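You operate a simulated robot arm through the tools that you are given. There is no shell and no other tool. Be economical: measure what you need, move in short steps, check, and stop when the job is done.

The job below is to be done with a simulated two-armed robot. You get a single attempt, and the scene is never put back.

## Task
Press the white zero key three times. Then fetch the twelve by eighteen cover and set it on the bottom shelf of the red bench. Then fetch the zinc hinge from the top of the steel bench and set it in the shallow green tray. Then fetch the green grease bottle and stand it on the bottom shelf of the white bench. Then put the aluminium tray on top of the medium brown card. Then take the yellow chock from the top of the grey bench and put it on the bottom shelf of the grey bench. Then put the yellow corner from the top of the teal bench on the top of the black bench. Then open the black drawer. Keep to this order. Set down upright: zinc hinge, green grease bottle, yellow chock.

The check looks at the end state, three seconds after you hand in, the way a careful person would. Anything else that was tipped, shoved, dropped, spilled or broken makes it a failure. Lids that push on must go on centred and level and be pressed home; caps that screw on are set level and turned clockwise until they are tight.

## Robot
Two 7-joint arms with two-finger grippers on one trunk, on a base that drives. Base frame: it is fixed to the floor where the robot stands at the start and does not move with it; the origin is under the middle of the robot, x ahead of it, y to its left, z up. Readings come in mm, degrees, newtons and seconds.
The left shoulder is at the start at [53, 216, 1220], the right one opposite. With the tool pointing down near the work surface each hand reaches from about 100 to 380 mm from the robot's upright axis, wherever it stands, measured 20 degrees to its own side. Places, roughly: aluminium tray (21x15x4 cm) [8000, -1500, 300]; black drawer [-3400, 2900, 1000]; bottom shelf of the grey bench [8000, -4200, 300]; bottom shelf of the red bench [-3300, 2800, 300]; bottom shelf of the white bench [1800, 2800, 300]; green grease bottle [-250, 3000, 1000]; medium brown card (36x25x4 cm) [5500, 1000, 900]; shallow green tray (26x18x5 cm) [4300, 2800, 300]; top of the black bench [4500, 2800, 800]; twelve by eighteen cover [-500, 1250, 1000]; white zero key [500, 0, 1100]; yellow chock (10x10x11 cm) [8000, -3700, 900]; yellow corner (6x6x6 cm) [7200, 2700, 900]; zinc hinge (8x4x4 cm) [-200, 2500, 900]. Payload 3.18 kg a hand.
The TCP of each hand is the grasp point between the finger pads, 30 mm short of the fingertips. In the tool frame z runs along the fingers and y along their closing line. The gripper opens to 144 mm. The gripper's body begins 103 mm behind the TCP.
Orientation is that of the tool frame in the base frame, as a unit quaternion [x, y, z, w]. With the fingers straight down and closing along the base's y, the tool's x points along the base's -x, its y along +y and its z along -z.

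## Interface
- The arms move only by the tool move_arm. It takes "left_rows", "right_rows" or both (then of equal length, played together; a hand with none holds still); each is a list of rows, each a list of 6 numbers: the shift along the tool's x, y, z in mm, then the turn, a rotation vector about the tool's x, y, z in degrees. In form: [[tx, ty, tz, wx, wy, wz], ...]. A call has 1 to 12 rows; each row is the pose to reach, as a shift and turn from the pose commanded when the call began, along the tool's axes at that moment. "left_jaw" and "right_jaw" are, for a hand that has rows, the finger opening in mm, from 0 to 144, set as the call begins (left out, the last holds). Each row takes 0.2 s and may step no farther than 50 mm and 8.6 degrees from the row before; otherwise, or with a gripper value out of range, the whole call is refused. Where a pose cannot be reached the arm comes as near as it can. A force on the tool above 40 N (or 10 N above the force at the start of the call, whichever is more), or a blocked arm, ends the call early, and 0.2 s more pass. The fingers move at their own pace and stop on an object; they squeeze with about 20 N. The grip force told is the motor's: it shows also when the fingers shut on nothing. Time passes only in rows, and 0.2 s behind the last, so rows that repeat a pose let the fingers close. It gives the time, the measured TCP pose, the force on the tool (base axes), the opening and the grip force at its end, in the units of the frame above (readings bear some noise), with the torque about the TCP (base axes, N m) and any sound that the robot's microphone picked up.
- Cameras (640 x 400 px; columns grow to the right, rows downward): "scene" is now at [136.5, -5.6, 1438.6]; the picture's right is [-0.04, -1.00, 0.00], its down [-0.28, 0.01, -0.96] and it looks along [0.96, -0.03, -0.28] (base axes); focal length 214 px, centre (320, 200). "left" rides on the left gripper at [76, -16, -143] in its tool frame; the picture's right is [0.21, 0.98, 0.00], its down [-0.84, 0.18, -0.51] and it looks along [-0.50, 0.11, 0.86] (tool axes); focal length 218 px, centre (320, 200). "right" rides on the right gripper at [76, 16, -143] in its tool frame; the picture's right is [-0.21, 0.98, 0.00], its down [-0.84, -0.18, -0.51] and it looks along [-0.50, -0.11, 0.86] (tool axes); focal length 218 px, centre (320, 200). There is no depth. A picture from a camera that has moved, and an enlarged one, comes with that camera's place and axes in the base frame and with its lens.
- get_image(camera): a new picture of that camera. No time passes.
- raise_lower(by): slides the trunk up (or, below 0, down) by that many mm; the arms and the scene camera ride with it, the base frame stays. It gives what a move gives, with no picture.
- steer(legs): drives the robot by 1 to 6 legs, each [ahead, left, turn to the left] in mm, mm and degrees, along the robot's own axes; the way and the turn of a leg run together, so that a leg with both is an arc; at most 1500 mm and 180 degrees a leg. The arms and the cameras ride along, it lands a little off, and it stops where it bumps. It gives what a move gives.
- head_to(pan, tilt): turns the head with the scene camera to pan (to the left, within 80 degrees either way) and tilt (down, from -29 to 69), counted from straight ahead of the robot. It gives what a move gives.
- inspect(camera, box): a new picture of the part [left, top, right, bottom] of that camera's present view, enlarged. No time passes.
- finish_job(): hands the job in; it is judged then, once.

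Work in short steps. Places have to be worked out from the pictures, the camera data and where the tool is seen: move nearer, look again, correct. Check each grasp and each placing, and mend what went wrong. You have 207 turns and 210 pictures in all, those below and enlarged ones among them. Open the grippers and draw the arms clear of the work before you hand the job in, unless the task says otherwise; then end with one line.

The tools are called after "Request:" by a JSON object that holds its "op" and its "data". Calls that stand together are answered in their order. move_arm: Moves the arms, as the interface text tells. Its arguments: {"type":"object","properties":{"left_rows":{"type":"array","items":{"type":"array","items":{"type":"number"}}},"left_jaw":{"type":"number"},"right_rows":{"type":"array","items":{"type":"array","items":{"type":"number"}}},"right_jaw":{"type":"number"}},"required":[]} The other tools are called the same way: raise_lower (by) slides the trunk up or down; steer (legs) drives the base; head_to (pan, tilt) turns the head that bears the scene camera; get_image (camera) takes a picture; inspect (camera, box) takes an enlarged picture of a part of a camera's view; finish_job () hands the job in.

At the start:

```text
time_s: 0.0
left_eef_pos: [313.3, 141.5, 1385.6]
left_tool_rot: [-0.001, 1.0, 0.0, 0.0]
left_wrist_force: [0.4, -0.2, 0.4]
left_torque: [-0.01, -0.03, -0.01]
left_finger_gap: 144.3
left_finger_force: 0.1
right_eef_pos: [311.1, -144.8, 1401.8]
right_tool_rot: [0.0, 1.0, 0.0, 0.0]
right_wrist_force: [0.8, 0.5, 0.2]
right_torque: [0.01, -0.04, -0.01]
right_finger_gap: 144.2
right_finger_force: 0.1
trunk travel left (down, up): [-300.0, 69.0]
robot x, y, heading: [-2.5, -0.1, 0.3]
head pan, tilt: [-2.0, 16.4]
```

scene: 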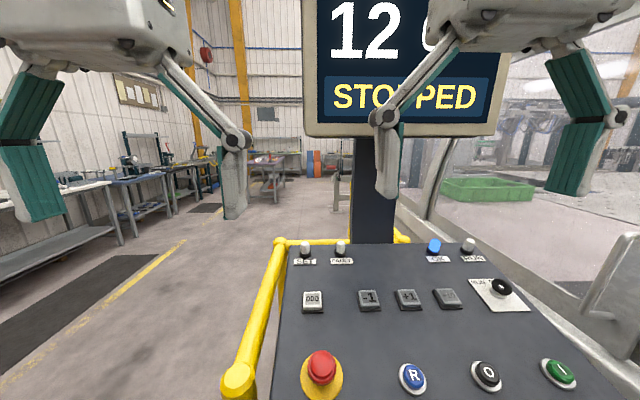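
right: 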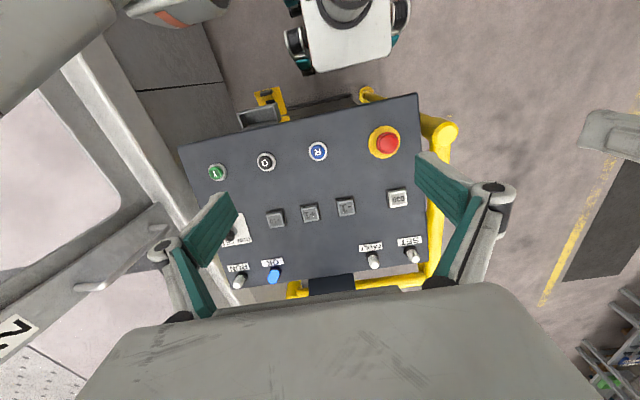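
left: 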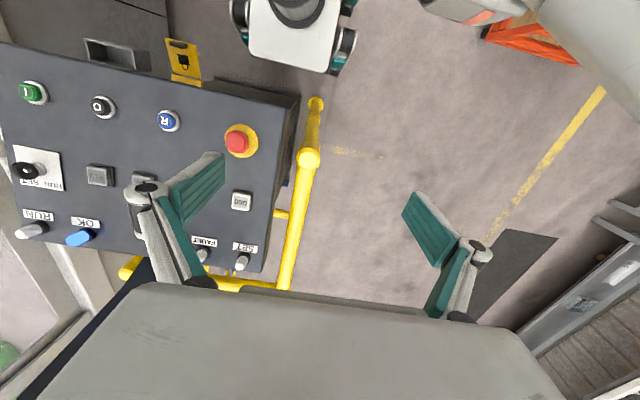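

The panel shows a white key labelled 000 near scene pixel (313,300). I'll look closer at it.

Request:
{"op": "inspect", "data": {"camera": "scene", "box": [270, 230, 530, 392]}}

Request:
{"op": "inspect", "data": {"camera": "left", "box": [80, 60, 320, 300]}}

```text
2.46 times, centred on (400, 311) of scene
camera zoom: at [136.5, -5.6, 1438.6], right [-0.04, -1.0, 0.0], down [-0.28, 0.01, -0.96], along [0.96, -0.03, -0.28], focal length 528 px, centre (123, -73)
```

zoom: 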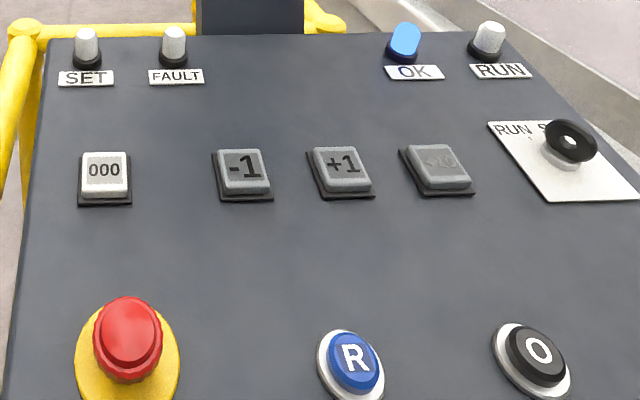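

```text
1.67 times, centred on (200, 180) of left
camera zoom: at [234.9, 124.4, 1528.4], right [-0.21, 0.98, 0.0], down [0.84, 0.18, 0.51], along [0.5, 0.11, -0.86], focal length 364 px, centre (520, 233)
```

zoom: 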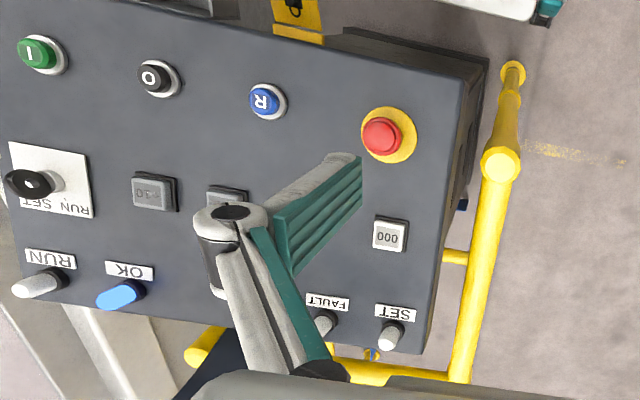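

I triangulate the 000 key at about (536, 0, 1085), on a panel sloping up away from me. I'll bring the left hand, closed, to hover over it.

Request:
{"op": "move_arm", "data": {"left_rows": [[-32, -20, 15, 0, 0, 0], [-64, -40, 30, 0, 0, 0], [-96, -61, 50, 0, 0, 0], [-128, -82, 70, 0, 0, 0], [-160, -103, 90, 0, 0, 0], [-192, -124, 120, 0, 0, 0], [-223, -142, 150, 0, 0, 0]], "left_jaw": 0}}

Request:
{"op": "get_image", "data": {"camera": "left"}}

Request:
{"op": "get_image", "data": {"camera": "scene"}}

```text
time_s: 1.6
left_eef_pos: [535.8, -3.8, 1235.2]
left_tool_rot: [0.0, 1.0, 0.0, 0.001]
left_wrist_force: [0.3, -0.4, -0.8]
left_torque: [0.05, 0.04, -0.04]
left_finger_gap: 0.1
left_finger_force: 20.5
right_eef_pos: [311.6, -145.4, 1401.0]
right_tool_rot: [0.0, 1.0, -0.001, -0.001]
right_wrist_force: [0.0, 0.0, -0.5]
right_torque: [0.03, 0.03, 0.02]
right_finger_gap: 143.9
right_finger_force: 0.1
trunk travel left (down, up): [-300.0, 69.0]
robot x, y, heading: [1.6, 0.4, -0.0]
head pan, tilt: [-2.0, 16.4]
```

```text
204 pictures are left
camera left: at [458.7, -19.3, 1378.2], right [-0.21, 0.98, 0.0], down [0.84, 0.18, 0.51], along [0.5, 0.1, -0.86], focal length 218 px, centre (320, 200)
```

left: 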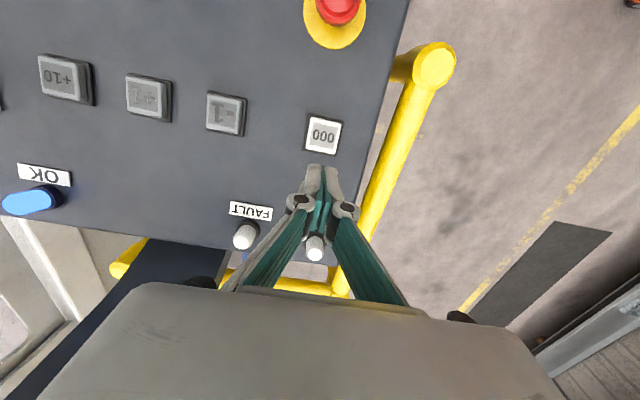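

```text
203 pictures are left
camera scene: at [137.6, -6.5, 1438.5], right [-0.04, -1.0, 0.0], down [-0.28, 0.01, -0.96], along [0.96, -0.03, -0.28], focal length 214 px, centre (320, 200)
```

scene: 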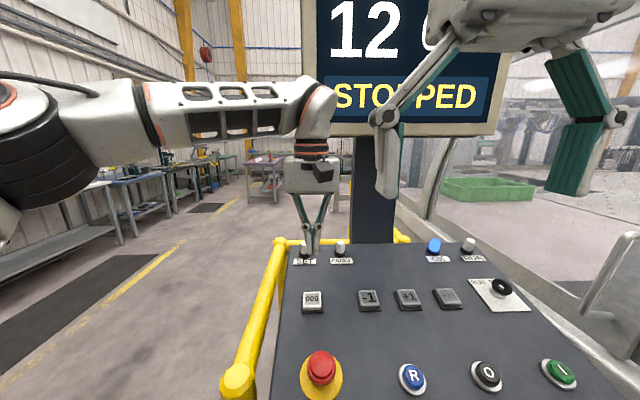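

Arm reaches fine; the key refines to about (532, -2, 1086), and the fingertips are at z≈1205. I lower to just above it.

Request:
{"op": "move_arm", "data": {"left_rows": [[3, 1, 40, 0, 0, 0], [3, 1, 80, 0, 0, 0], [3, 1, 104, 0, 0, 0]]}}

Request:
{"op": "get_image", "data": {"camera": "left"}}

Request:
{"op": "inspect", "data": {"camera": "scene", "box": [270, 230, 398, 310]}}

```text
time_s: 2.4
left_eef_pos: [534.2, -0.3, 1130.8]
left_tool_rot: [-0.002, 1.0, -0.001, 0.001]
left_wrist_force: [0.4, -0.3, -0.3]
left_torque: [0.0, 0.02, -0.01]
left_finger_gap: 0.2
left_finger_force: 19.8
right_eef_pos: [311.8, -144.0, 1402.6]
right_tool_rot: [0.0, 1.0, 0.001, 0.0]
right_wrist_force: [0.1, 0.6, -0.2]
right_torque: [0.02, 0.03, 0.0]
right_finger_gap: 144.1
right_finger_force: 0.1
trunk travel left (down, up): [-300.0, 69.0]
robot x, y, heading: [1.7, -0.5, -0.1]
head pan, tilt: [-2.0, 16.4]
```

```text
202 pictures are left
camera left: at [456.0, -16.3, 1274.2], right [-0.21, 0.98, 0.0], down [0.84, 0.18, 0.51], along [0.5, 0.11, -0.86], focal length 218 px, centre (320, 200)
```

left: 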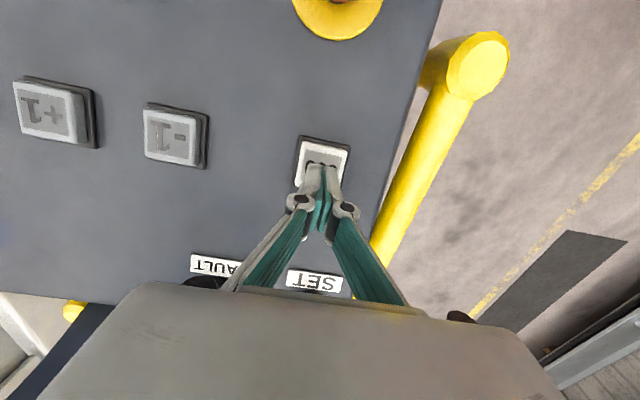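

```text
5.00 times, centred on (334, 270) of scene
camera zoom: at [136.9, -5.5, 1438.6], right [-0.04, -1.0, 0.0], down [-0.28, 0.01, -0.96], along [0.96, -0.03, -0.28], focal length 1072 px, centre (250, -150)
```

zoom: 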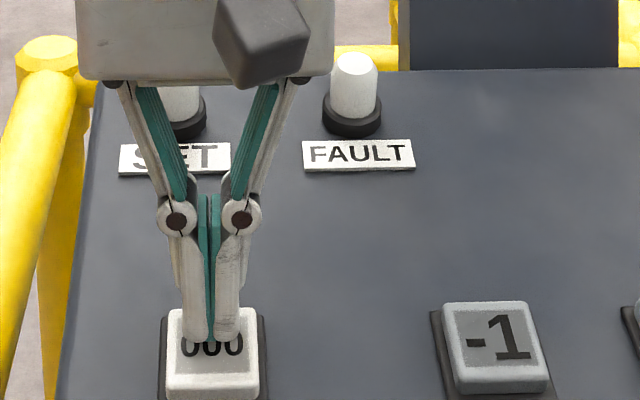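

The tip sits right over the key. I press gently downward in small steps and watch force and sound.

Request:
{"op": "move_arm", "data": {"left_rows": [[5, 0, 8, 0, 0, 0], [5, 0, 12, 0, 0, 0], [5, 0, 15, 0, 0, 0], [5, 0, 17, 0, 0, 0], [5, 0, 19, 0, 0, 0], [5, 0, 21, 0, 0, 0]]}}

Request:
{"op": "inspect", "data": {"camera": "scene", "box": [270, 230, 398, 310]}}

```text
time_s: 3.7
left_eef_pos: [527.3, -0.3, 1118.3]
left_tool_rot: [-0.002, 1.0, -0.005, 0.005]
left_wrist_force: [-7.2, 4.6, 20.8]
left_torque: [0.16, -0.07, -0.03]
left_finger_gap: 6.1
left_finger_force: 31.2
right_eef_pos: [308.1, -144.2, 1401.8]
right_tool_rot: [0.0, 1.0, 0.0, 0.001]
right_wrist_force: [-0.4, 0.4, 0.3]
right_torque: [0.03, -0.05, -0.02]
right_finger_gap: 144.0
right_finger_force: 0.1
trunk travel left (down, up): [-300.0, 69.0]
robot x, y, heading: [1.8, 0.2, -0.3]
head pan, tilt: [-2.0, 16.4]
heard: click
stopped in row 6 (left hand): the force on the tool passed its limit at 43 N (the readings are from after the stop); the commanded pose is now the measured one
```

```text
5.00 times, centred on (334, 270) of scene
camera zoom: at [134.3, -5.1, 1438.7], right [-0.04, -1.0, 0.0], down [-0.28, 0.01, -0.96], along [0.96, -0.03, -0.28], focal length 1072 px, centre (250, -150)
```

zoom: 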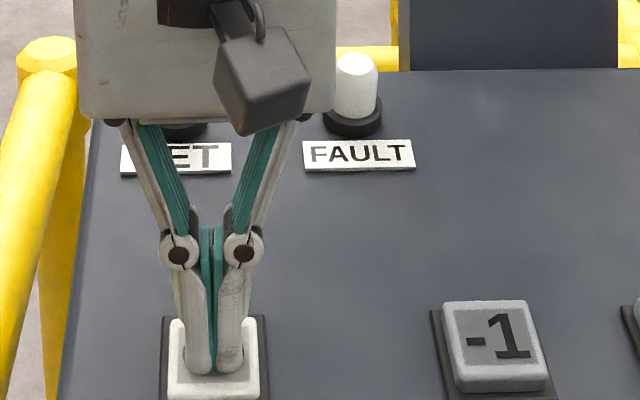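

One click heard. I lift off fully so the key releases and check the display.

Request:
{"op": "move_arm", "data": {"left_rows": [[0, 0, -10, 0, 0, 0], [0, 0, -20, 0, 0, 0], [0, 0, -20, 0, 0, 0]]}}

Request:
{"op": "get_image", "data": {"camera": "scene"}}

```text
time_s: 4.5
left_eef_pos: [529.6, -0.5, 1136.9]
left_tool_rot: [-0.001, 1.0, -0.003, 0.003]
left_wrist_force: [-0.8, 0.2, -0.4]
left_torque: [-0.02, -0.02, 0.01]
left_finger_gap: 0.0
left_finger_force: 30.4
right_eef_pos: [310.5, -144.3, 1401.3]
right_tool_rot: [0.0, 1.0, 0.0, 0.001]
right_wrist_force: [0.1, -0.3, 0.1]
right_torque: [0.01, 0.05, 0.02]
right_finger_gap: 143.9
right_finger_force: 0.2
trunk travel left (down, up): [-300.0, 69.0]
robot x, y, heading: [1.5, 1.8, -0.1]
head pan, tilt: [-2.0, 16.4]
```

```text
199 pictures are left
camera scene: at [136.9, -5.7, 1438.5], right [-0.04, -1.0, 0.0], down [-0.28, 0.01, -0.96], along [0.96, -0.03, -0.28], focal length 214 px, centre (320, 200)
```

scene: 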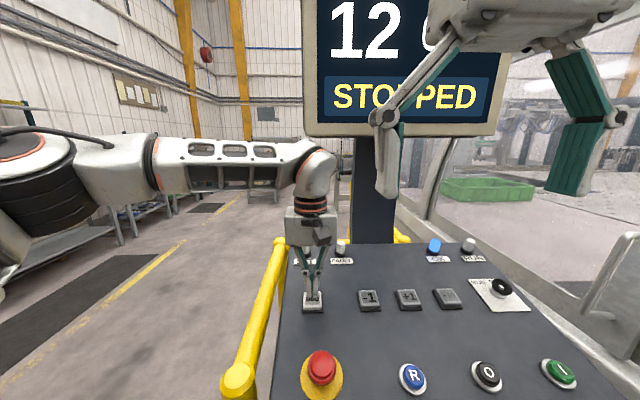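

Display unchanged so far (it may need all three). Second press.

Request:
{"op": "move_arm", "data": {"left_rows": [[0, 0, 10, 0, 0, 0], [0, 0, 16, 0, 0, 0], [0, 0, 19, 0, 0, 0], [0, 0, 21, 0, 0, 0], [0, 0, 23, 0, 0, 0]]}}

```text
time_s: 5.8
left_eef_pos: [528.9, -1.0, 1118.2]
left_tool_rot: [-0.002, 1.0, -0.007, 0.008]
left_wrist_force: [-6.8, 2.9, 20.8]
left_torque: [0.06, -0.07, 0.01]
left_finger_gap: 6.1
left_finger_force: 30.5
right_eef_pos: [308.5, -143.9, 1401.2]
right_tool_rot: [-0.001, 1.0, -0.001, 0.001]
right_wrist_force: [-0.3, -0.3, 0.0]
right_torque: [-0.01, 0.0, 0.01]
right_finger_gap: 144.1
right_finger_force: 0.1
trunk travel left (down, up): [-300.0, 69.0]
robot x, y, heading: [-1.6, -3.7, 0.2]
head pan, tilt: [-2.0, 16.4]
heard: click
stopped in row 5 (left hand): the force on the tool passed its limit at 42 N (the readings are from after the stop); the commanded pose is now the measured one
```

Second click. I lift off fully.

Request:
{"op": "move_arm", "data": {"left_rows": [[0, 0, -10, 0, 0, 0], [0, 0, -20, 0, 0, 0], [0, 0, -20, 0, 0, 0]]}}

```text
time_s: 6.6
left_eef_pos: [531.0, -1.5, 1136.8]
left_tool_rot: [-0.002, 1.0, -0.005, 0.007]
left_wrist_force: [0.2, -0.1, -1.3]
left_torque: [-0.04, 0.02, 0.01]
left_finger_gap: 0.1
left_finger_force: 30.4
right_eef_pos: [311.0, -144.6, 1401.1]
right_tool_rot: [0.0, 1.0, 0.0, -0.001]
right_wrist_force: [-0.2, 0.0, 0.0]
right_torque: [0.01, 0.05, -0.02]
right_finger_gap: 143.9
right_finger_force: 0.0
trunk travel left (down, up): [-300.0, 69.0]
robot x, y, heading: [0.2, -3.3, -0.1]
head pan, tilt: [-2.0, 16.4]
```

Third press.

Request:
{"op": "move_arm", "data": {"left_rows": [[0, 0, 10, 0, 0, 0], [0, 0, 16, 0, 0, 0], [0, 0, 19, 0, 0, 0], [0, 0, 21, 0, 0, 0], [0, 0, 23, 0, 0, 0]]}}

```text
time_s: 8.0
left_eef_pos: [531.4, -1.7, 1120.3]
left_tool_rot: [-0.003, 1.0, -0.008, 0.011]
left_wrist_force: [-7.7, 4.3, 20.0]
left_torque: [0.16, -0.04, -0.05]
left_finger_gap: 5.9
left_finger_force: 30.2
right_eef_pos: [308.8, -143.8, 1402.1]
right_tool_rot: [-0.001, 1.0, -0.001, 0.001]
right_wrist_force: [0.5, -0.2, -0.8]
right_torque: [-0.01, 0.06, 0.03]
right_finger_gap: 143.9
right_finger_force: 0.2
trunk travel left (down, up): [-300.0, 69.0]
robot x, y, heading: [-1.4, -1.0, -0.1]
head pan, tilt: [-2.0, 16.4]
heard: click
stopped in row 5 (left hand): the force on the tool passed its limit at 41 N (the readings are from after the stop); the commanded pose is now the measured one
```

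Three clicks. I lift and draw the left arm back to its starting pose.

Request:
{"op": "move_arm", "data": {"left_rows": [[0, 0, -40, 0, 0, 0], [0, 0, -80, 0, 0, 0], [0, 0, -120, 0, 0, 0], [30, 20, -145, 0, 0, 0], [62, 40, -170, 0, 0, 0], [94, 60, -195, 0, 0, 0], [126, 80, -215, 0, 0, 0], [158, 100, -235, 0, 0, 0], [190, 120, -250, 0, 0, 0], [220, 142, -264, 0, 0, 0]]}}

Request:
{"op": "head_to", "data": {"pan": 80, "tilt": 25}}

Request:
{"op": "get_image", "data": {"camera": "scene"}}

```text
time_s: 10.2
left_eef_pos: [305.6, 144.4, 1374.1]
left_tool_rot: [-0.003, 1.0, -0.008, 0.01]
left_wrist_force: [0.1, 1.0, 0.4]
left_torque: [-0.03, -0.02, 0.02]
left_finger_gap: 0.0
left_finger_force: 30.1
right_eef_pos: [310.7, -143.2, 1401.9]
right_tool_rot: [0.0, 1.0, 0.0, 0.0]
right_wrist_force: [-0.2, -0.8, 0.4]
right_torque: [0.0, 0.01, -0.01]
right_finger_gap: 143.8
right_finger_force: 0.1
trunk travel left (down, up): [-300.0, 69.0]
robot x, y, heading: [-1.1, -0.9, -0.0]
head pan, tilt: [-2.0, 16.4]
```

```text
time_s: 11.7
left_eef_pos: [306.7, 143.4, 1374.9]
left_tool_rot: [-0.002, 1.0, -0.008, 0.01]
left_wrist_force: [-0.1, -0.3, -0.4]
left_torque: [0.01, -0.02, 0.02]
left_finger_gap: 0.0
left_finger_force: 30.7
right_eef_pos: [312.1, -143.3, 1401.9]
right_tool_rot: [0.001, 1.0, 0.0, 0.0]
right_wrist_force: [-0.1, 0.0, -0.4]
right_torque: [0.01, 0.01, 0.02]
right_finger_gap: 144.2
right_finger_force: 0.1
trunk travel left (down, up): [-300.0, 69.0]
robot x, y, heading: [2.1, -0.8, -0.0]
head pan, tilt: [80.0, 25.0]
```

```text
198 pictures are left
camera scene: at [59.4, 88.5, 1424.7], right [0.98, -0.17, 0.0], down [-0.07, -0.42, -0.91], along [0.16, 0.89, -0.42], focal length 214 px, centre (320, 200)
```

scene: 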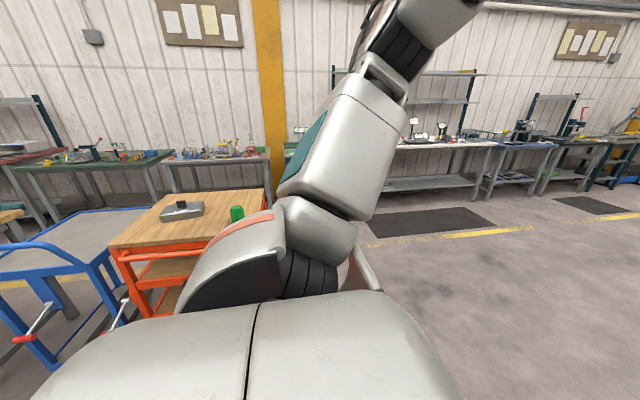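

A wood-topped cart with a grey object stands near (-500,1250). I back off a bit and turn left to face it.

Request:
{"op": "steer", "data": {"legs": [[-200, 0, 0], [0, 0, 90]]}}

Request:
{"op": "head_to", "data": {"pan": 20, "tilt": 25}}

Request:
{"op": "get_image", "data": {"camera": "scene"}}

```text
time_s: 17.2
left_eef_pos: [-341.7, 306.4, 1374.8]
left_tool_rot: [0.709, -0.706, -0.001, -0.013]
left_wrist_force: [0.8, 0.8, 0.1]
left_torque: [0.0, 0.02, -0.01]
left_finger_gap: 0.0
left_finger_force: 29.8
right_eef_pos: [-54.8, 309.6, 1402.0]
right_tool_rot: [-0.706, 0.708, 0.0, 0.0]
right_wrist_force: [-0.2, -0.8, 0.1]
right_torque: [-0.01, -0.01, -0.01]
right_finger_gap: 143.9
right_finger_force: 0.1
trunk travel left (down, up): [-300.0, 69.0]
robot x, y, heading: [-196.8, -3.6, 89.8]
head pan, tilt: [80.0, 25.0]
```

```text
time_s: 18.5
left_eef_pos: [-342.1, 307.3, 1375.0]
left_tool_rot: [0.708, -0.706, -0.002, -0.013]
left_wrist_force: [0.3, 0.4, 0.5]
left_torque: [-0.01, 0.03, 0.0]
left_finger_gap: 0.0
left_finger_force: 30.0
right_eef_pos: [-55.0, 310.3, 1401.2]
right_tool_rot: [-0.707, 0.708, 0.0, 0.0]
right_wrist_force: [0.2, 0.4, -0.5]
right_torque: [-0.02, 0.01, -0.01]
right_finger_gap: 143.7
right_finger_force: 0.1
trunk travel left (down, up): [-300.0, 69.0]
robot x, y, heading: [-200.6, 0.1, 89.8]
head pan, tilt: [20.0, 25.0]
```

```text
197 pictures are left
camera scene: at [-231.6, 128.3, 1424.7], right [0.94, 0.34, 0.0], down [0.14, -0.4, -0.91], along [-0.31, 0.85, -0.42], focal length 214 px, centre (320, 200)
```

scene: 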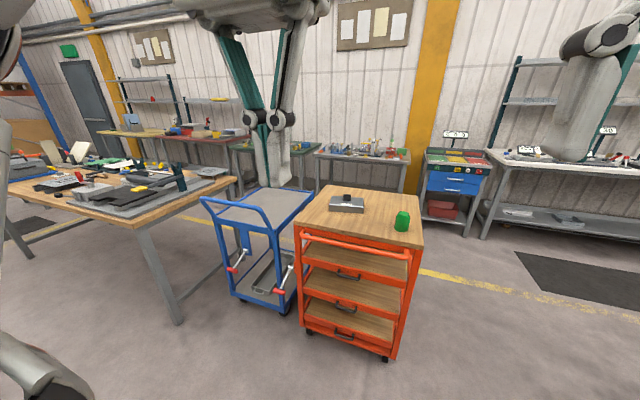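

Request:
{"op": "inspect", "data": {"camera": "scene", "box": [300, 120, 540, 270]}}

Request:
{"op": "inspect", "data": {"camera": "scene", "box": [80, 90, 320, 240]}}

```text
2.67 times, centred on (420, 195) of scene
camera zoom: at [-231.6, 128.3, 1424.7], right [0.94, 0.34, 0.0], down [0.14, -0.4, -0.91], along [-0.31, 0.85, -0.42], focal length 572 px, centre (53, 213)
```

zoom: 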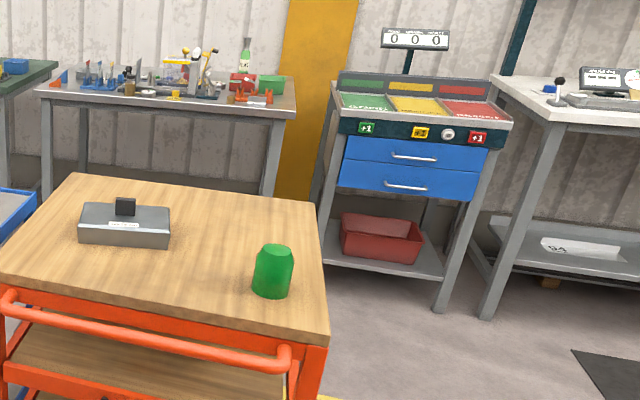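

```text
2.67 times, centred on (200, 165) of scene
camera zoom: at [-231.6, 128.3, 1424.7], right [0.94, 0.34, 0.0], down [0.14, -0.4, -0.91], along [-0.31, 0.85, -0.42], focal length 572 px, centre (640, 293)
```

zoom: 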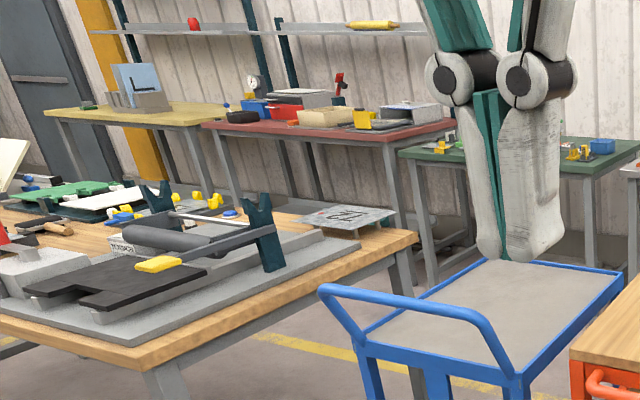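

The grey box-like lid with a black knob on the orange cart should be the twelve-by-eighteen cover. I drive nearer and look down.

Request:
{"op": "steer", "data": {"legs": [[400, 100, 0]]}}

Request:
{"op": "head_to", "data": {"pan": 10, "tilt": 40}}

Request:
{"op": "get_image", "data": {"camera": "scene"}}

Request:
{"op": "get_image", "data": {"camera": "left"}}

```text
time_s: 21.0
left_eef_pos: [-443.0, 706.5, 1373.9]
left_tool_rot: [0.709, -0.705, -0.002, -0.012]
left_wrist_force: [0.0, 0.2, 0.0]
left_torque: [-0.03, -0.03, 0.0]
left_finger_gap: 0.1
left_finger_force: 30.6
right_eef_pos: [-154.9, 711.4, 1401.7]
right_tool_rot: [0.708, -0.706, 0.0, 0.001]
right_wrist_force: [-0.5, -0.4, 1.0]
right_torque: [-0.01, 0.03, 0.03]
right_finger_gap: 143.8
right_finger_force: 0.0
trunk travel left (down, up): [-300.0, 69.0]
robot x, y, heading: [-297.8, 400.1, 90.2]
head pan, tilt: [20.0, 25.0]
```

```text
time_s: 21.8
left_eef_pos: [-441.7, 706.1, 1373.6]
left_tool_rot: [0.708, -0.706, -0.001, -0.013]
left_wrist_force: [0.6, 0.7, 0.1]
left_torque: [0.01, -0.01, 0.0]
left_finger_gap: 0.1
left_finger_force: 31.0
right_eef_pos: [-153.5, 709.5, 1402.1]
right_tool_rot: [-0.707, 0.707, 0.0, 0.0]
right_wrist_force: [-0.5, 0.2, 0.0]
right_torque: [0.02, 0.0, -0.01]
right_finger_gap: 144.0
right_finger_force: 0.0
trunk travel left (down, up): [-300.0, 69.0]
robot x, y, heading: [-298.8, 402.7, 90.0]
head pan, tilt: [10.0, 40.0]
```

```text
194 pictures are left
camera scene: at [-314.2, 525.3, 1401.4], right [0.98, 0.17, 0.0], down [0.11, -0.63, -0.77], along [-0.13, 0.76, -0.64], focal length 214 px, centre (320, 200)
```

scene: 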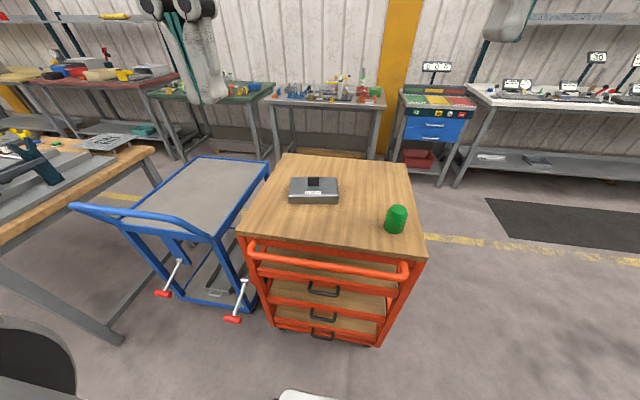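

```text
193 pictures are left
camera left: at [-428.8, 626.9, 1516.3], right [-0.98, -0.21, -0.02], down [-0.19, 0.83, 0.52], along [-0.1, 0.51, -0.85], focal length 218 px, centre (320, 200)
```

left: 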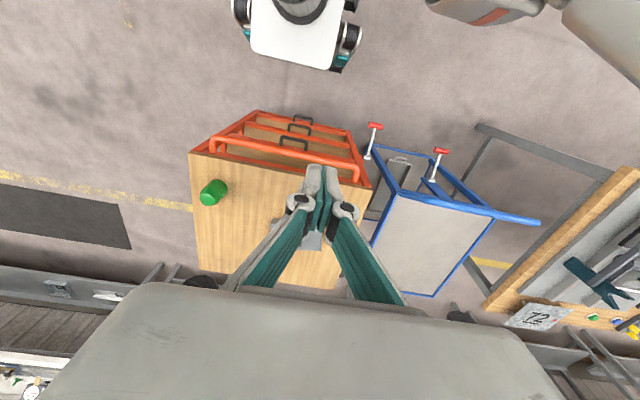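

Cover triangulates to about (-449,1158,914). The cart handle starts near y≈900 and my base extends about 270 mm ahead, so I drive 160 mm more and inspect the cover.

Request:
{"op": "steer", "data": {"legs": [[160, 0, 0]]}}

Request:
{"op": "inspect", "data": {"camera": "scene", "box": [200, 150, 440, 300]}}

```text
time_s: 23.2
left_eef_pos: [-441.9, 865.6, 1373.7]
left_tool_rot: [0.709, -0.705, -0.002, -0.011]
left_wrist_force: [-0.2, 0.9, -0.7]
left_torque: [-0.02, 0.01, -0.01]
left_finger_gap: 0.1
left_finger_force: 30.7
right_eef_pos: [-154.4, 871.0, 1402.0]
right_tool_rot: [0.708, -0.707, 0.001, 0.0]
right_wrist_force: [-0.2, 0.4, -0.6]
right_torque: [-0.03, -0.01, 0.0]
right_finger_gap: 143.8
right_finger_force: 0.1
trunk travel left (down, up): [-300.0, 69.0]
robot x, y, heading: [-297.0, 559.4, 90.0]
head pan, tilt: [10.0, 40.0]
```

```text
2.67 times, centred on (320, 225) of scene
camera zoom: at [-314.1, 685.3, 1401.3], right [0.98, 0.17, 0.0], down [0.11, -0.63, -0.77], along [-0.13, 0.75, -0.64], focal length 572 px, centre (320, 133)
```

zoom: 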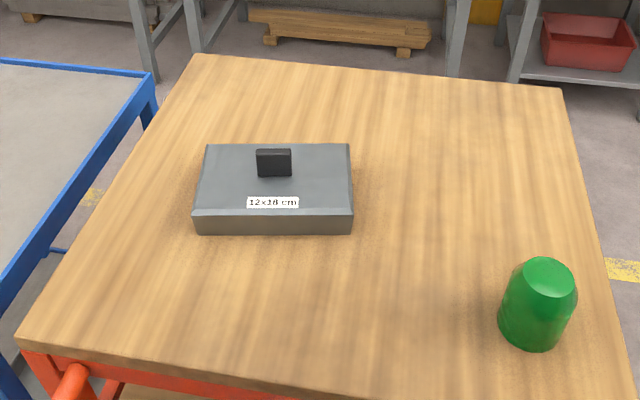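

The label reads 12x18 cm; I place the cover at x≈-443, y≈1176, table top z≈865, knob at about (-448,1172,~925). I'll lower the trunk and bring the left hand, pitched 45° forward (useful later for the low shelf), to near the knob.

Request:
{"op": "raise_lower", "data": {"by": -200}}

Request:
{"op": "move_arm", "data": {"left_rows": [[-30, 0, 15, 0, -7.5, 0], [-60, 0, 30, 0, -15, 0], [-95, 0, 45, 0, -22.5, 0], [-130, 0, 60, 0, -30, 0], [-165, 2, 80, 0, -37.5, 0], [-200, 4, 95, 0, -45, 0], [-214, 5, 110, 0, -45, 0]], "left_jaw": 80}}

Request:
{"op": "get_image", "data": {"camera": "left"}}

Request:
{"op": "get_image", "data": {"camera": "scene"}}

```text
time_s: 24.4
left_eef_pos: [-443.0, 884.8, 1253.8]
left_tool_rot: [0.711, -0.703, 0.014, -0.005]
left_wrist_force: [-2.9, 5.4, 2.1]
left_torque: [-0.9, -0.38, -0.17]
left_finger_gap: 0.0
left_finger_force: 30.6
right_eef_pos: [-154.5, 884.0, 1280.6]
right_tool_rot: [-0.707, 0.707, -0.01, -0.011]
right_wrist_force: [0.5, 0.7, 0.0]
right_torque: [-0.12, -0.03, -0.01]
right_finger_gap: 143.9
right_finger_force: 0.1
trunk travel left (down, up): [-188.0, 181.0]
robot x, y, heading: [-296.4, 559.8, 90.0]
head pan, tilt: [10.0, 40.0]
stopped: the force on the tool passed its limit at 64 N (the readings are from after the stop); the commanded pose is now the measured one
```

```text
time_s: 24.8
left_eef_pos: [-442.6, 896.2, 1254.5]
left_tool_rot: [0.713, -0.701, -0.008, -0.035]
left_wrist_force: [-2.5, 3.8, 19.0]
left_torque: [-2.45, -0.6, -0.15]
left_finger_gap: 80.0
left_finger_force: 0.1
right_eef_pos: [-155.4, 880.4, 1285.1]
right_tool_rot: [0.707, -0.707, 0.009, 0.009]
right_wrist_force: [-1.2, 1.6, -0.4]
right_torque: [-0.06, -0.01, 0.01]
right_finger_gap: 144.1
right_finger_force: 0.0
trunk travel left (down, up): [-188.0, 181.0]
robot x, y, heading: [-300.4, 557.2, 89.9]
head pan, tilt: [10.0, 40.0]
stopped in row 1 (left hand): the force on the tool passed its limit at 49 N (the readings are from after the stop); the commanded pose is now the measured one
```

```text
191 pictures are left
camera left: at [-433.0, 811.0, 1392.0], right [-0.97, -0.22, -0.05], down [-0.21, 0.81, 0.55], along [-0.08, 0.55, -0.83], focal length 218 px, centre (320, 200)
```

left: 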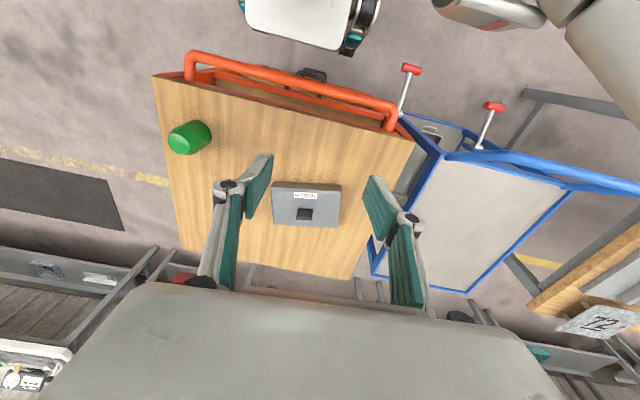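

```text
190 pictures are left
camera scene: at [-314.6, 746.2, 1280.9], right [0.98, 0.18, 0.0], down [0.12, -0.67, -0.74], along [-0.13, 0.72, -0.68], focal length 214 px, centre (320, 200)
```

scene: 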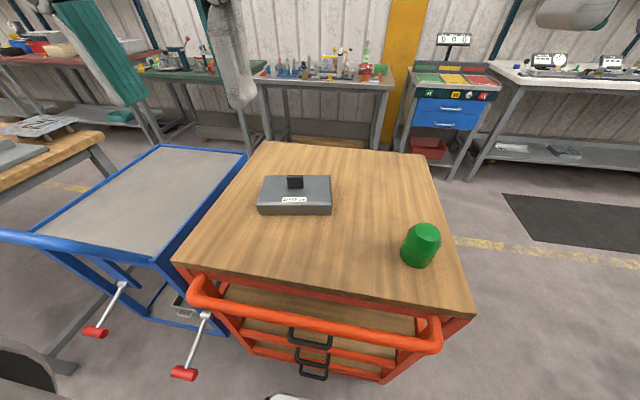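

The trunk stopped on a force at the left arm, so something is touching. I look to the left side to find what.

Request:
{"op": "head_to", "data": {"pan": 60, "tilt": 45}}

Request:
{"op": "get_image", "data": {"camera": "scene"}}

Request:
{"op": "get_image", "data": {"camera": "right"}}

```text
time_s: 26.0
left_eef_pos: [-442.2, 895.1, 1253.3]
left_tool_rot: [0.712, -0.701, -0.011, -0.035]
left_wrist_force: [-0.9, 0.2, 0.0]
left_torque: [0.01, 0.01, -0.03]
left_finger_gap: 80.3
left_finger_force: 0.0
right_eef_pos: [-155.1, 878.8, 1284.5]
right_tool_rot: [0.708, -0.706, 0.008, 0.007]
right_wrist_force: [-0.1, -0.1, -0.2]
right_torque: [0.01, -0.02, 0.02]
right_finger_gap: 143.8
right_finger_force: 0.1
trunk travel left (down, up): [-188.0, 181.0]
robot x, y, heading: [-296.1, 559.2, 89.9]
head pan, tilt: [60.0, 45.0]
```

```text
189 pictures are left
camera scene: at [-369.7, 703.4, 1277.8], right [0.5, 0.87, 0.0], down [0.61, -0.35, -0.71], along [-0.61, 0.35, -0.71], focal length 214 px, centre (320, 200)
```

scene: 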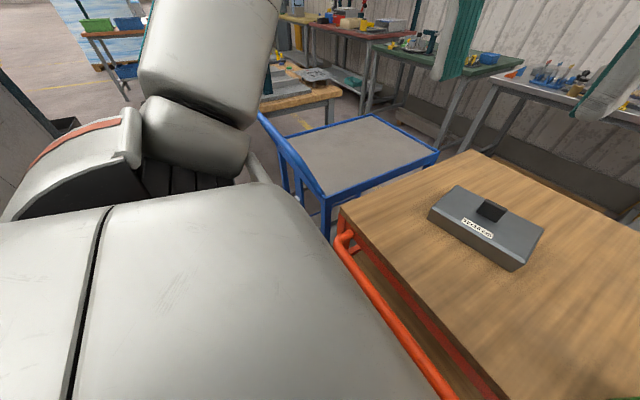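

```text
188 pictures are left
camera right: at [-169.9, 804.7, 1428.9], right [-0.98, 0.21, 0.0], down [0.18, 0.85, 0.49], along [0.11, 0.48, -0.87], focal length 218 px, centre (320, 200)
```

right: 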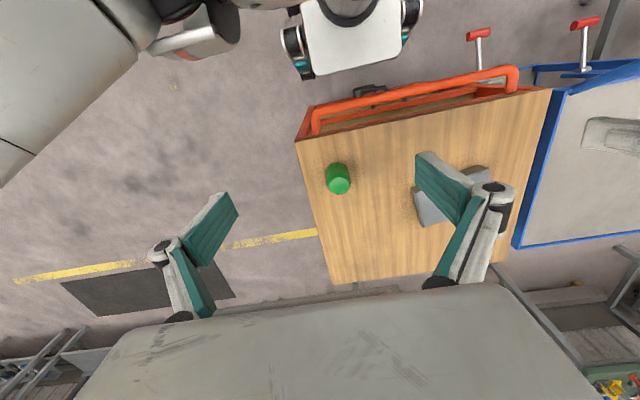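

Forces are back to zero and the cover has not moved. I test with a small forward/rotation move of the left hand.

Request:
{"op": "move_arm", "data": {"left_rows": [[-20, 0, 0, 0, -4, 0], [-40, 0, 0, 0, -8, 0]]}}

Request:
{"op": "get_image", "data": {"camera": "scene"}}

```text
time_s: 26.6
left_eef_pos: [-443.2, 935.1, 1254.9]
left_tool_rot: [0.709, -0.698, -0.06, -0.084]
left_wrist_force: [0.4, 0.3, 0.1]
left_torque: [-0.03, 0.01, -0.03]
left_finger_gap: 80.1
left_finger_force: 0.0
right_eef_pos: [-154.8, 878.9, 1283.9]
right_tool_rot: [0.707, -0.707, 0.01, 0.009]
right_wrist_force: [0.1, -0.1, -0.2]
right_torque: [-0.01, 0.0, -0.01]
right_finger_gap: 143.9
right_finger_force: 0.0
trunk travel left (down, up): [-188.0, 181.0]
robot x, y, heading: [-296.6, 558.5, 89.9]
head pan, tilt: [60.0, 45.0]
```

```text
187 pictures are left
camera scene: at [-369.8, 703.4, 1277.8], right [0.5, 0.87, 0.0], down [0.61, -0.35, -0.71], along [-0.61, 0.35, -0.71], focal length 214 px, centre (320, 200)
```

scene: 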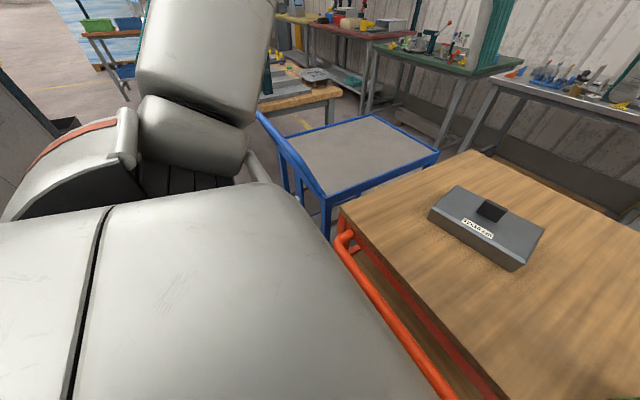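

It moves freely now. I continue the pitch and approach to a point above and before the knob.

Request:
{"op": "move_arm", "data": {"left_rows": [[-20, 0, 30, 0, -5, 0], [-40, 1, 60, 0, -10, 0], [-60, 2, 95, 0, -15, 0], [-78, 3, 130, 0, -20, 0], [-95, 3, 165, 0, -25, 0], [-105, 4, 200, 0, -30, 0], [-110, 4, 235, 0, -33, 0]]}}

Request:
{"op": "head_to", "data": {"pan": 10, "tilt": 45}}

Request:
{"op": "get_image", "data": {"camera": "left"}}

Request:
{"op": "get_image", "data": {"camera": "scene"}}

```text
time_s: 28.2
left_eef_pos: [-443.1, 1091.2, 1047.5]
left_tool_rot: [0.663, -0.645, -0.258, -0.279]
left_wrist_force: [0.9, -0.3, 0.4]
left_torque: [-0.01, 0.02, 0.0]
left_finger_gap: 79.9
left_finger_force: 0.1
right_eef_pos: [-154.0, 879.6, 1283.7]
right_tool_rot: [-0.707, 0.707, -0.009, -0.009]
right_wrist_force: [0.1, 0.2, 0.4]
right_torque: [0.01, 0.02, 0.0]
right_finger_gap: 143.9
right_finger_force: 0.1
trunk travel left (down, up): [-188.0, 181.0]
robot x, y, heading: [-296.5, 556.0, 89.9]
head pan, tilt: [60.0, 45.0]
```

```text
time_s: 29.4
left_eef_pos: [-442.2, 1090.6, 1048.4]
left_tool_rot: [0.663, -0.645, -0.26, -0.279]
left_wrist_force: [-0.2, 0.0, -0.8]
left_torque: [0.01, -0.01, 0.0]
left_finger_gap: 80.1
left_finger_force: 0.0
right_eef_pos: [-154.6, 879.2, 1284.3]
right_tool_rot: [0.707, -0.707, 0.008, 0.008]
right_wrist_force: [0.6, 0.3, 0.0]
right_torque: [-0.01, -0.03, -0.02]
right_finger_gap: 144.0
right_finger_force: 0.1
trunk travel left (down, up): [-188.0, 181.0]
robot x, y, heading: [-297.1, 561.5, 90.1]
head pan, tilt: [10.0, 45.0]
```

```text
186 pictures are left
camera left: at [-426.8, 935.8, 1096.9], right [-0.97, -0.16, -0.18], down [-0.22, 0.24, 0.95], along [-0.11, 0.96, -0.27], focal length 218 px, centre (320, 200)
```

left: 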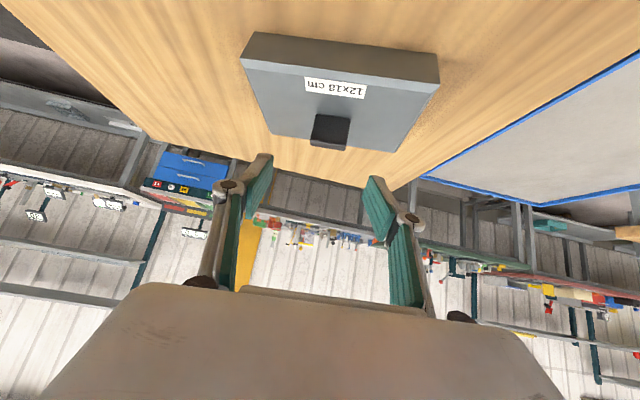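

```text
185 pictures are left
camera scene: at [-313.5, 742.7, 1277.8], right [0.98, 0.17, 0.0], down [0.12, -0.7, -0.71], along [-0.12, 0.7, -0.71], focal length 214 px, centre (320, 200)
```

scene: 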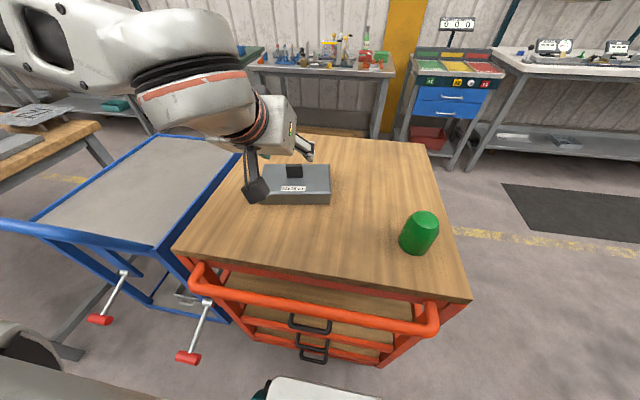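

The knob is in view, mid-height around (-450,1168,938). I advance to just short of it and recheck.

Request:
{"op": "move_arm", "data": {"left_rows": [[5, 3, 35, 0, 0, 0], [10, 5, 70, 0, 0, 0], [15, 7, 98, 0, 0, 0]]}}

Request:
{"op": "get_image", "data": {"camera": "left"}}

Request:
{"op": "inspect", "data": {"camera": "scene", "box": [200, 120, 360, 220]}}

```text
time_s: 30.2
left_eef_pos: [-446.5, 1148.5, 970.9]
left_tool_rot: [0.662, -0.643, -0.262, -0.281]
left_wrist_force: [-1.7, -2.3, 10.0]
left_torque: [0.04, 0.52, 0.16]
left_finger_gap: 82.9
left_finger_force: 2.0
right_eef_pos: [-154.5, 876.8, 1284.9]
right_tool_rot: [0.707, -0.707, 0.007, 0.007]
right_wrist_force: [0.8, -0.7, -0.9]
right_torque: [0.02, 0.03, 0.0]
right_finger_gap: 144.0
right_finger_force: 0.1
trunk travel left (down, up): [-188.0, 181.0]
robot x, y, heading: [-294.5, 560.1, 89.9]
head pan, tilt: [10.0, 45.0]
```

```text
184 pictures are left
camera left: at [-431.6, 993.2, 1018.4], right [-0.97, -0.16, -0.18], down [-0.22, 0.23, 0.95], along [-0.11, 0.96, -0.26], focal length 218 px, centre (320, 200)
```

left: 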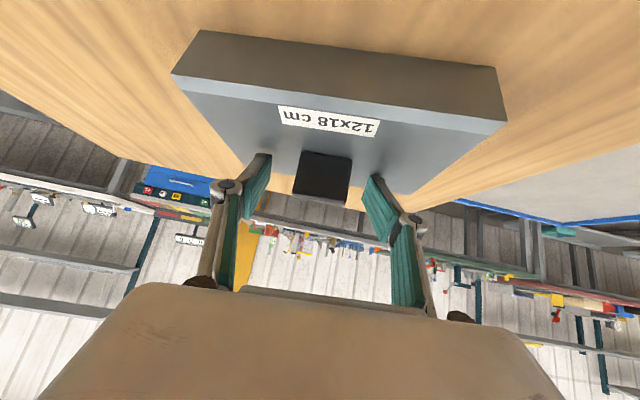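

```text
4.00 times, centred on (280, 170) of scene
camera zoom: at [-313.5, 740.7, 1278.6], right [0.98, 0.17, 0.0], down [0.12, -0.7, -0.71], along [-0.12, 0.7, -0.71], focal length 858 px, centre (480, 320)
```

zoom: 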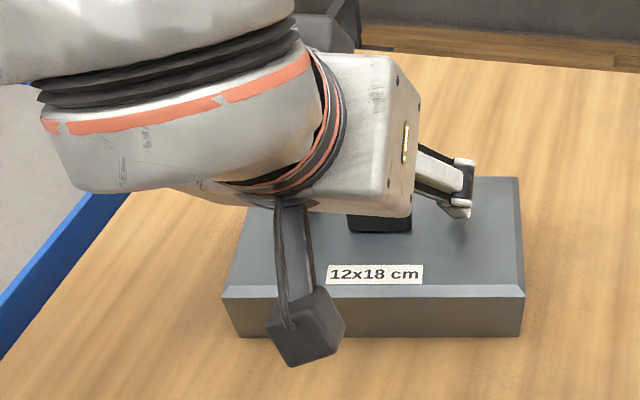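

The fingertips touch the cover's top lightly (so top ≈ z 940) and straddle the knob. I lift 4 mm and close.

Request:
{"op": "move_arm", "data": {"left_rows": [[-3, 0, -3, 0, 0, 0], [-3, 0, -3, 0, 0, 0], [-3, 0, -3, 0, 0, 0], [-3, 0, -3, 0, 0, 0]], "left_jaw": 0}}

Request:
{"op": "get_image", "data": {"camera": "left"}}

```text
time_s: 31.2
left_eef_pos: [-447.1, 1147.9, 971.5]
left_tool_rot: [0.662, -0.645, -0.26, -0.279]
left_wrist_force: [-3.3, -0.6, 9.6]
left_torque: [0.24, 0.56, 0.0]
left_finger_gap: 40.2
left_finger_force: 19.8
right_eef_pos: [-154.0, 877.8, 1284.8]
right_tool_rot: [0.707, -0.707, 0.008, 0.008]
right_wrist_force: [-0.9, 0.0, -0.3]
right_torque: [0.01, -0.03, 0.02]
right_finger_gap: 144.1
right_finger_force: 0.1
trunk travel left (down, up): [-188.0, 181.0]
robot x, y, heading: [-296.2, 554.9, 90.2]
head pan, tilt: [10.0, 45.0]
```

```text
182 pictures are left
camera left: at [-432.1, 993.1, 1020.8], right [-0.97, -0.16, -0.18], down [-0.22, 0.24, 0.95], along [-0.11, 0.96, -0.27], focal length 218 px, centre (320, 200)
```

left: 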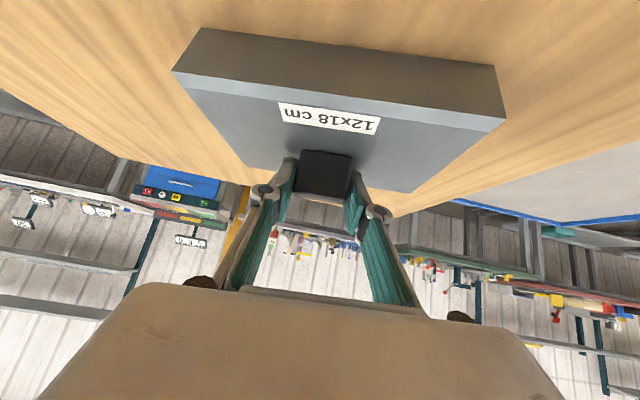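

Gripped the 40 mm knob. I lift 60 mm straight up and check.

Request:
{"op": "move_arm", "data": {"left_rows": [[-8, 0, -8, 0, 0, 0], [-20, 0, -20, 0, 0, 0], [-32, 0, -32, 0, 0, 0], [-43, 0, -43, 0, 0, 0]]}}

Request:
{"op": "get_image", "data": {"camera": "scene"}}

Request:
{"op": "get_image", "data": {"camera": "left"}}

```text
time_s: 32.2
left_eef_pos: [-448.3, 1148.6, 1031.8]
left_tool_rot: [0.663, -0.644, -0.259, -0.278]
left_wrist_force: [0.2, -0.1, -2.0]
left_torque: [0.05, 0.02, 0.0]
left_finger_gap: 39.5
left_finger_force: 19.6
right_eef_pos: [-154.2, 878.6, 1283.6]
right_tool_rot: [-0.707, 0.707, -0.008, -0.008]
right_wrist_force: [0.4, -0.7, -0.5]
right_torque: [0.03, 0.01, 0.0]
right_finger_gap: 144.2
right_finger_force: 0.0
trunk travel left (down, up): [-188.0, 181.0]
robot x, y, heading: [-300.6, 558.6, 89.9]
head pan, tilt: [10.0, 45.0]
```

```text
181 pictures are left
camera scene: at [-313.4, 742.5, 1277.9], right [0.98, 0.17, 0.0], down [0.12, -0.7, -0.71], along [-0.12, 0.7, -0.71], focal length 214 px, centre (320, 200)
```

scene: 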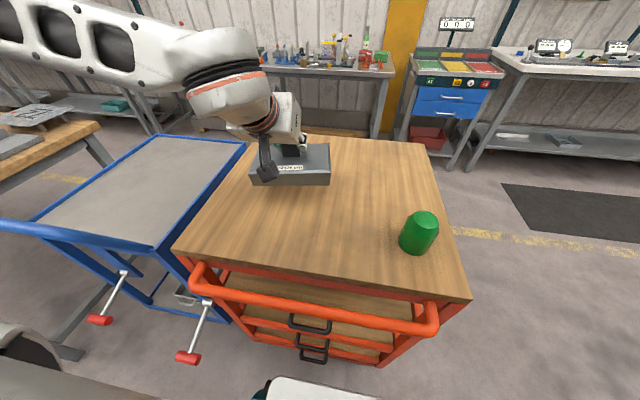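

```text
180 pictures are left
camera left: at [-434.3, 993.4, 1081.2], right [-0.97, -0.16, -0.18], down [-0.22, 0.24, 0.95], along [-0.11, 0.96, -0.27], focal length 218 px, centre (320, 200)
```

left: 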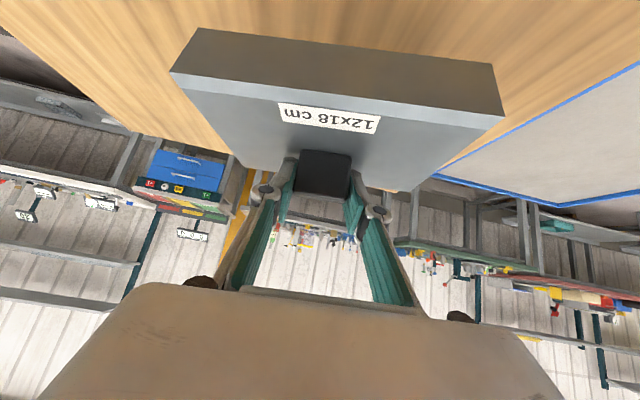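

The lift is clean and level (about 2 N). I retract and raise the hand for driving.

Request:
{"op": "move_arm", "data": {"left_rows": [[8, 0, -42, 0, 0, 0], [16, 0, -85, 0, 0, 0], [25, 0, -128, 0, 0, 0], [34, 0, -170, 0, 0, 0], [43, 0, -212, 0, 0, 0]]}}

Request:
{"op": "head_to", "data": {"pan": -40, "tilt": 30}}

Request:
{"op": "get_image", "data": {"camera": "scene"}}

```text
time_s: 33.4
left_eef_pos: [-455.2, 970.9, 1147.9]
left_tool_rot: [0.672, -0.64, -0.253, -0.273]
left_wrist_force: [-0.6, -0.2, -2.8]
left_torque: [0.02, 0.0, 0.0]
left_finger_gap: 39.7
left_finger_force: 20.0
right_eef_pos: [-153.8, 879.7, 1283.4]
right_tool_rot: [-0.707, 0.707, -0.008, -0.009]
right_wrist_force: [-1.0, -1.0, -1.0]
right_torque: [0.01, 0.01, 0.03]
right_finger_gap: 143.6
right_finger_force: 0.1
trunk travel left (down, up): [-188.0, 181.0]
robot x, y, heading: [-300.9, 558.7, 89.9]
head pan, tilt: [10.0, 45.0]
```

```text
time_s: 34.5
left_eef_pos: [-451.1, 968.3, 1150.6]
left_tool_rot: [0.663, -0.645, -0.26, -0.279]
left_wrist_force: [0.4, 0.5, -2.2]
left_torque: [0.0, -0.02, 0.02]
left_finger_gap: 39.7
left_finger_force: 19.8
right_eef_pos: [-154.2, 879.5, 1283.7]
right_tool_rot: [0.707, -0.707, 0.009, 0.009]
right_wrist_force: [-0.1, 0.3, -0.1]
right_torque: [0.0, -0.06, -0.01]
right_finger_gap: 144.1
right_finger_force: 0.1
trunk travel left (down, up): [-188.0, 181.0]
robot x, y, heading: [-296.0, 560.6, 89.9]
head pan, tilt: [-40.0, 30.0]
```

```text
179 pictures are left
camera scene: at [-241.3, 732.2, 1300.3], right [0.77, -0.64, 0.0], down [-0.32, -0.38, -0.87], along [0.56, 0.66, -0.5], focal length 214 px, centre (320, 200)
```

scene: 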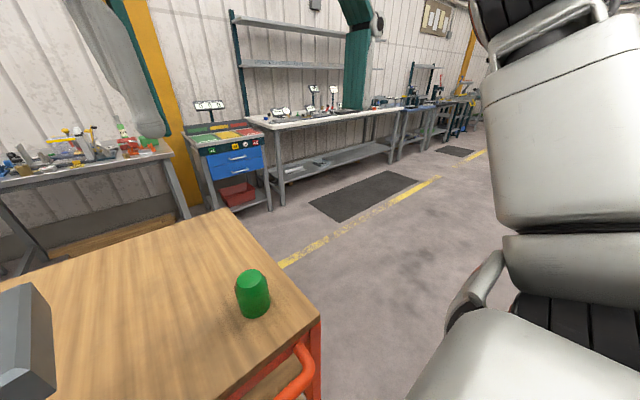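

Floor to the east of the cart is clear. I go around it: right, ahead, then turn west.

Request:
{"op": "steer", "data": {"legs": [[-60, 0, 0], [0, -640, 0], [1400, 0, 0]]}}

Request:
{"op": "head_to", "data": {"pan": 75, "tilt": 25}}

Request:
{"op": "get_image", "data": {"camera": "scene"}}

```text
time_s: 47.8
left_eef_pos: [190.6, 2323.5, 1150.2]
left_tool_rot: [0.66, -0.647, -0.258, -0.28]
left_wrist_force: [0.3, -1.2, -3.4]
left_torque: [-0.01, 0.0, -0.01]
left_finger_gap: 39.1
left_finger_force: 20.6
right_eef_pos: [486.8, 2230.4, 1283.2]
right_tool_rot: [-0.705, 0.709, -0.009, -0.009]
right_wrist_force: [0.6, 0.5, -0.2]
right_torque: [0.01, -0.01, 0.01]
right_finger_gap: 143.9
right_finger_force: 0.1
trunk travel left (down, up): [-188.0, 181.0]
robot x, y, heading: [339.2, 1911.4, 89.4]
head pan, tilt: [-40.0, 30.0]
```

```text
time_s: 49.7
left_eef_pos: [191.8, 2322.9, 1150.9]
left_tool_rot: [0.661, -0.647, -0.258, -0.279]
left_wrist_force: [-0.5, 0.3, -3.0]
left_torque: [0.0, -0.02, 0.02]
left_finger_gap: 38.9
left_finger_force: 19.6
right_eef_pos: [486.6, 2230.1, 1284.2]
right_tool_rot: [-0.705, 0.71, -0.008, -0.009]
right_wrist_force: [-0.2, -0.6, 0.9]
right_torque: [-0.02, -0.02, 0.0]
right_finger_gap: 144.1
right_finger_force: 0.1
trunk travel left (down, up): [-188.0, 181.0]
robot x, y, heading: [338.6, 1912.0, 89.6]
head pan, tilt: [75.0, 25.0]
```

```text
178 pictures are left
camera scene: at [251.8, 2040.2, 1308.3], right [0.27, 0.96, 0.0], down [0.41, -0.11, -0.91], along [-0.87, 0.24, -0.42], focal length 214 px, centre (320, 200)
```

scene: 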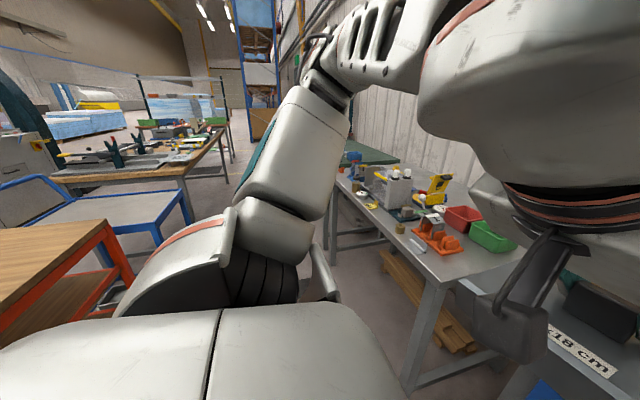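

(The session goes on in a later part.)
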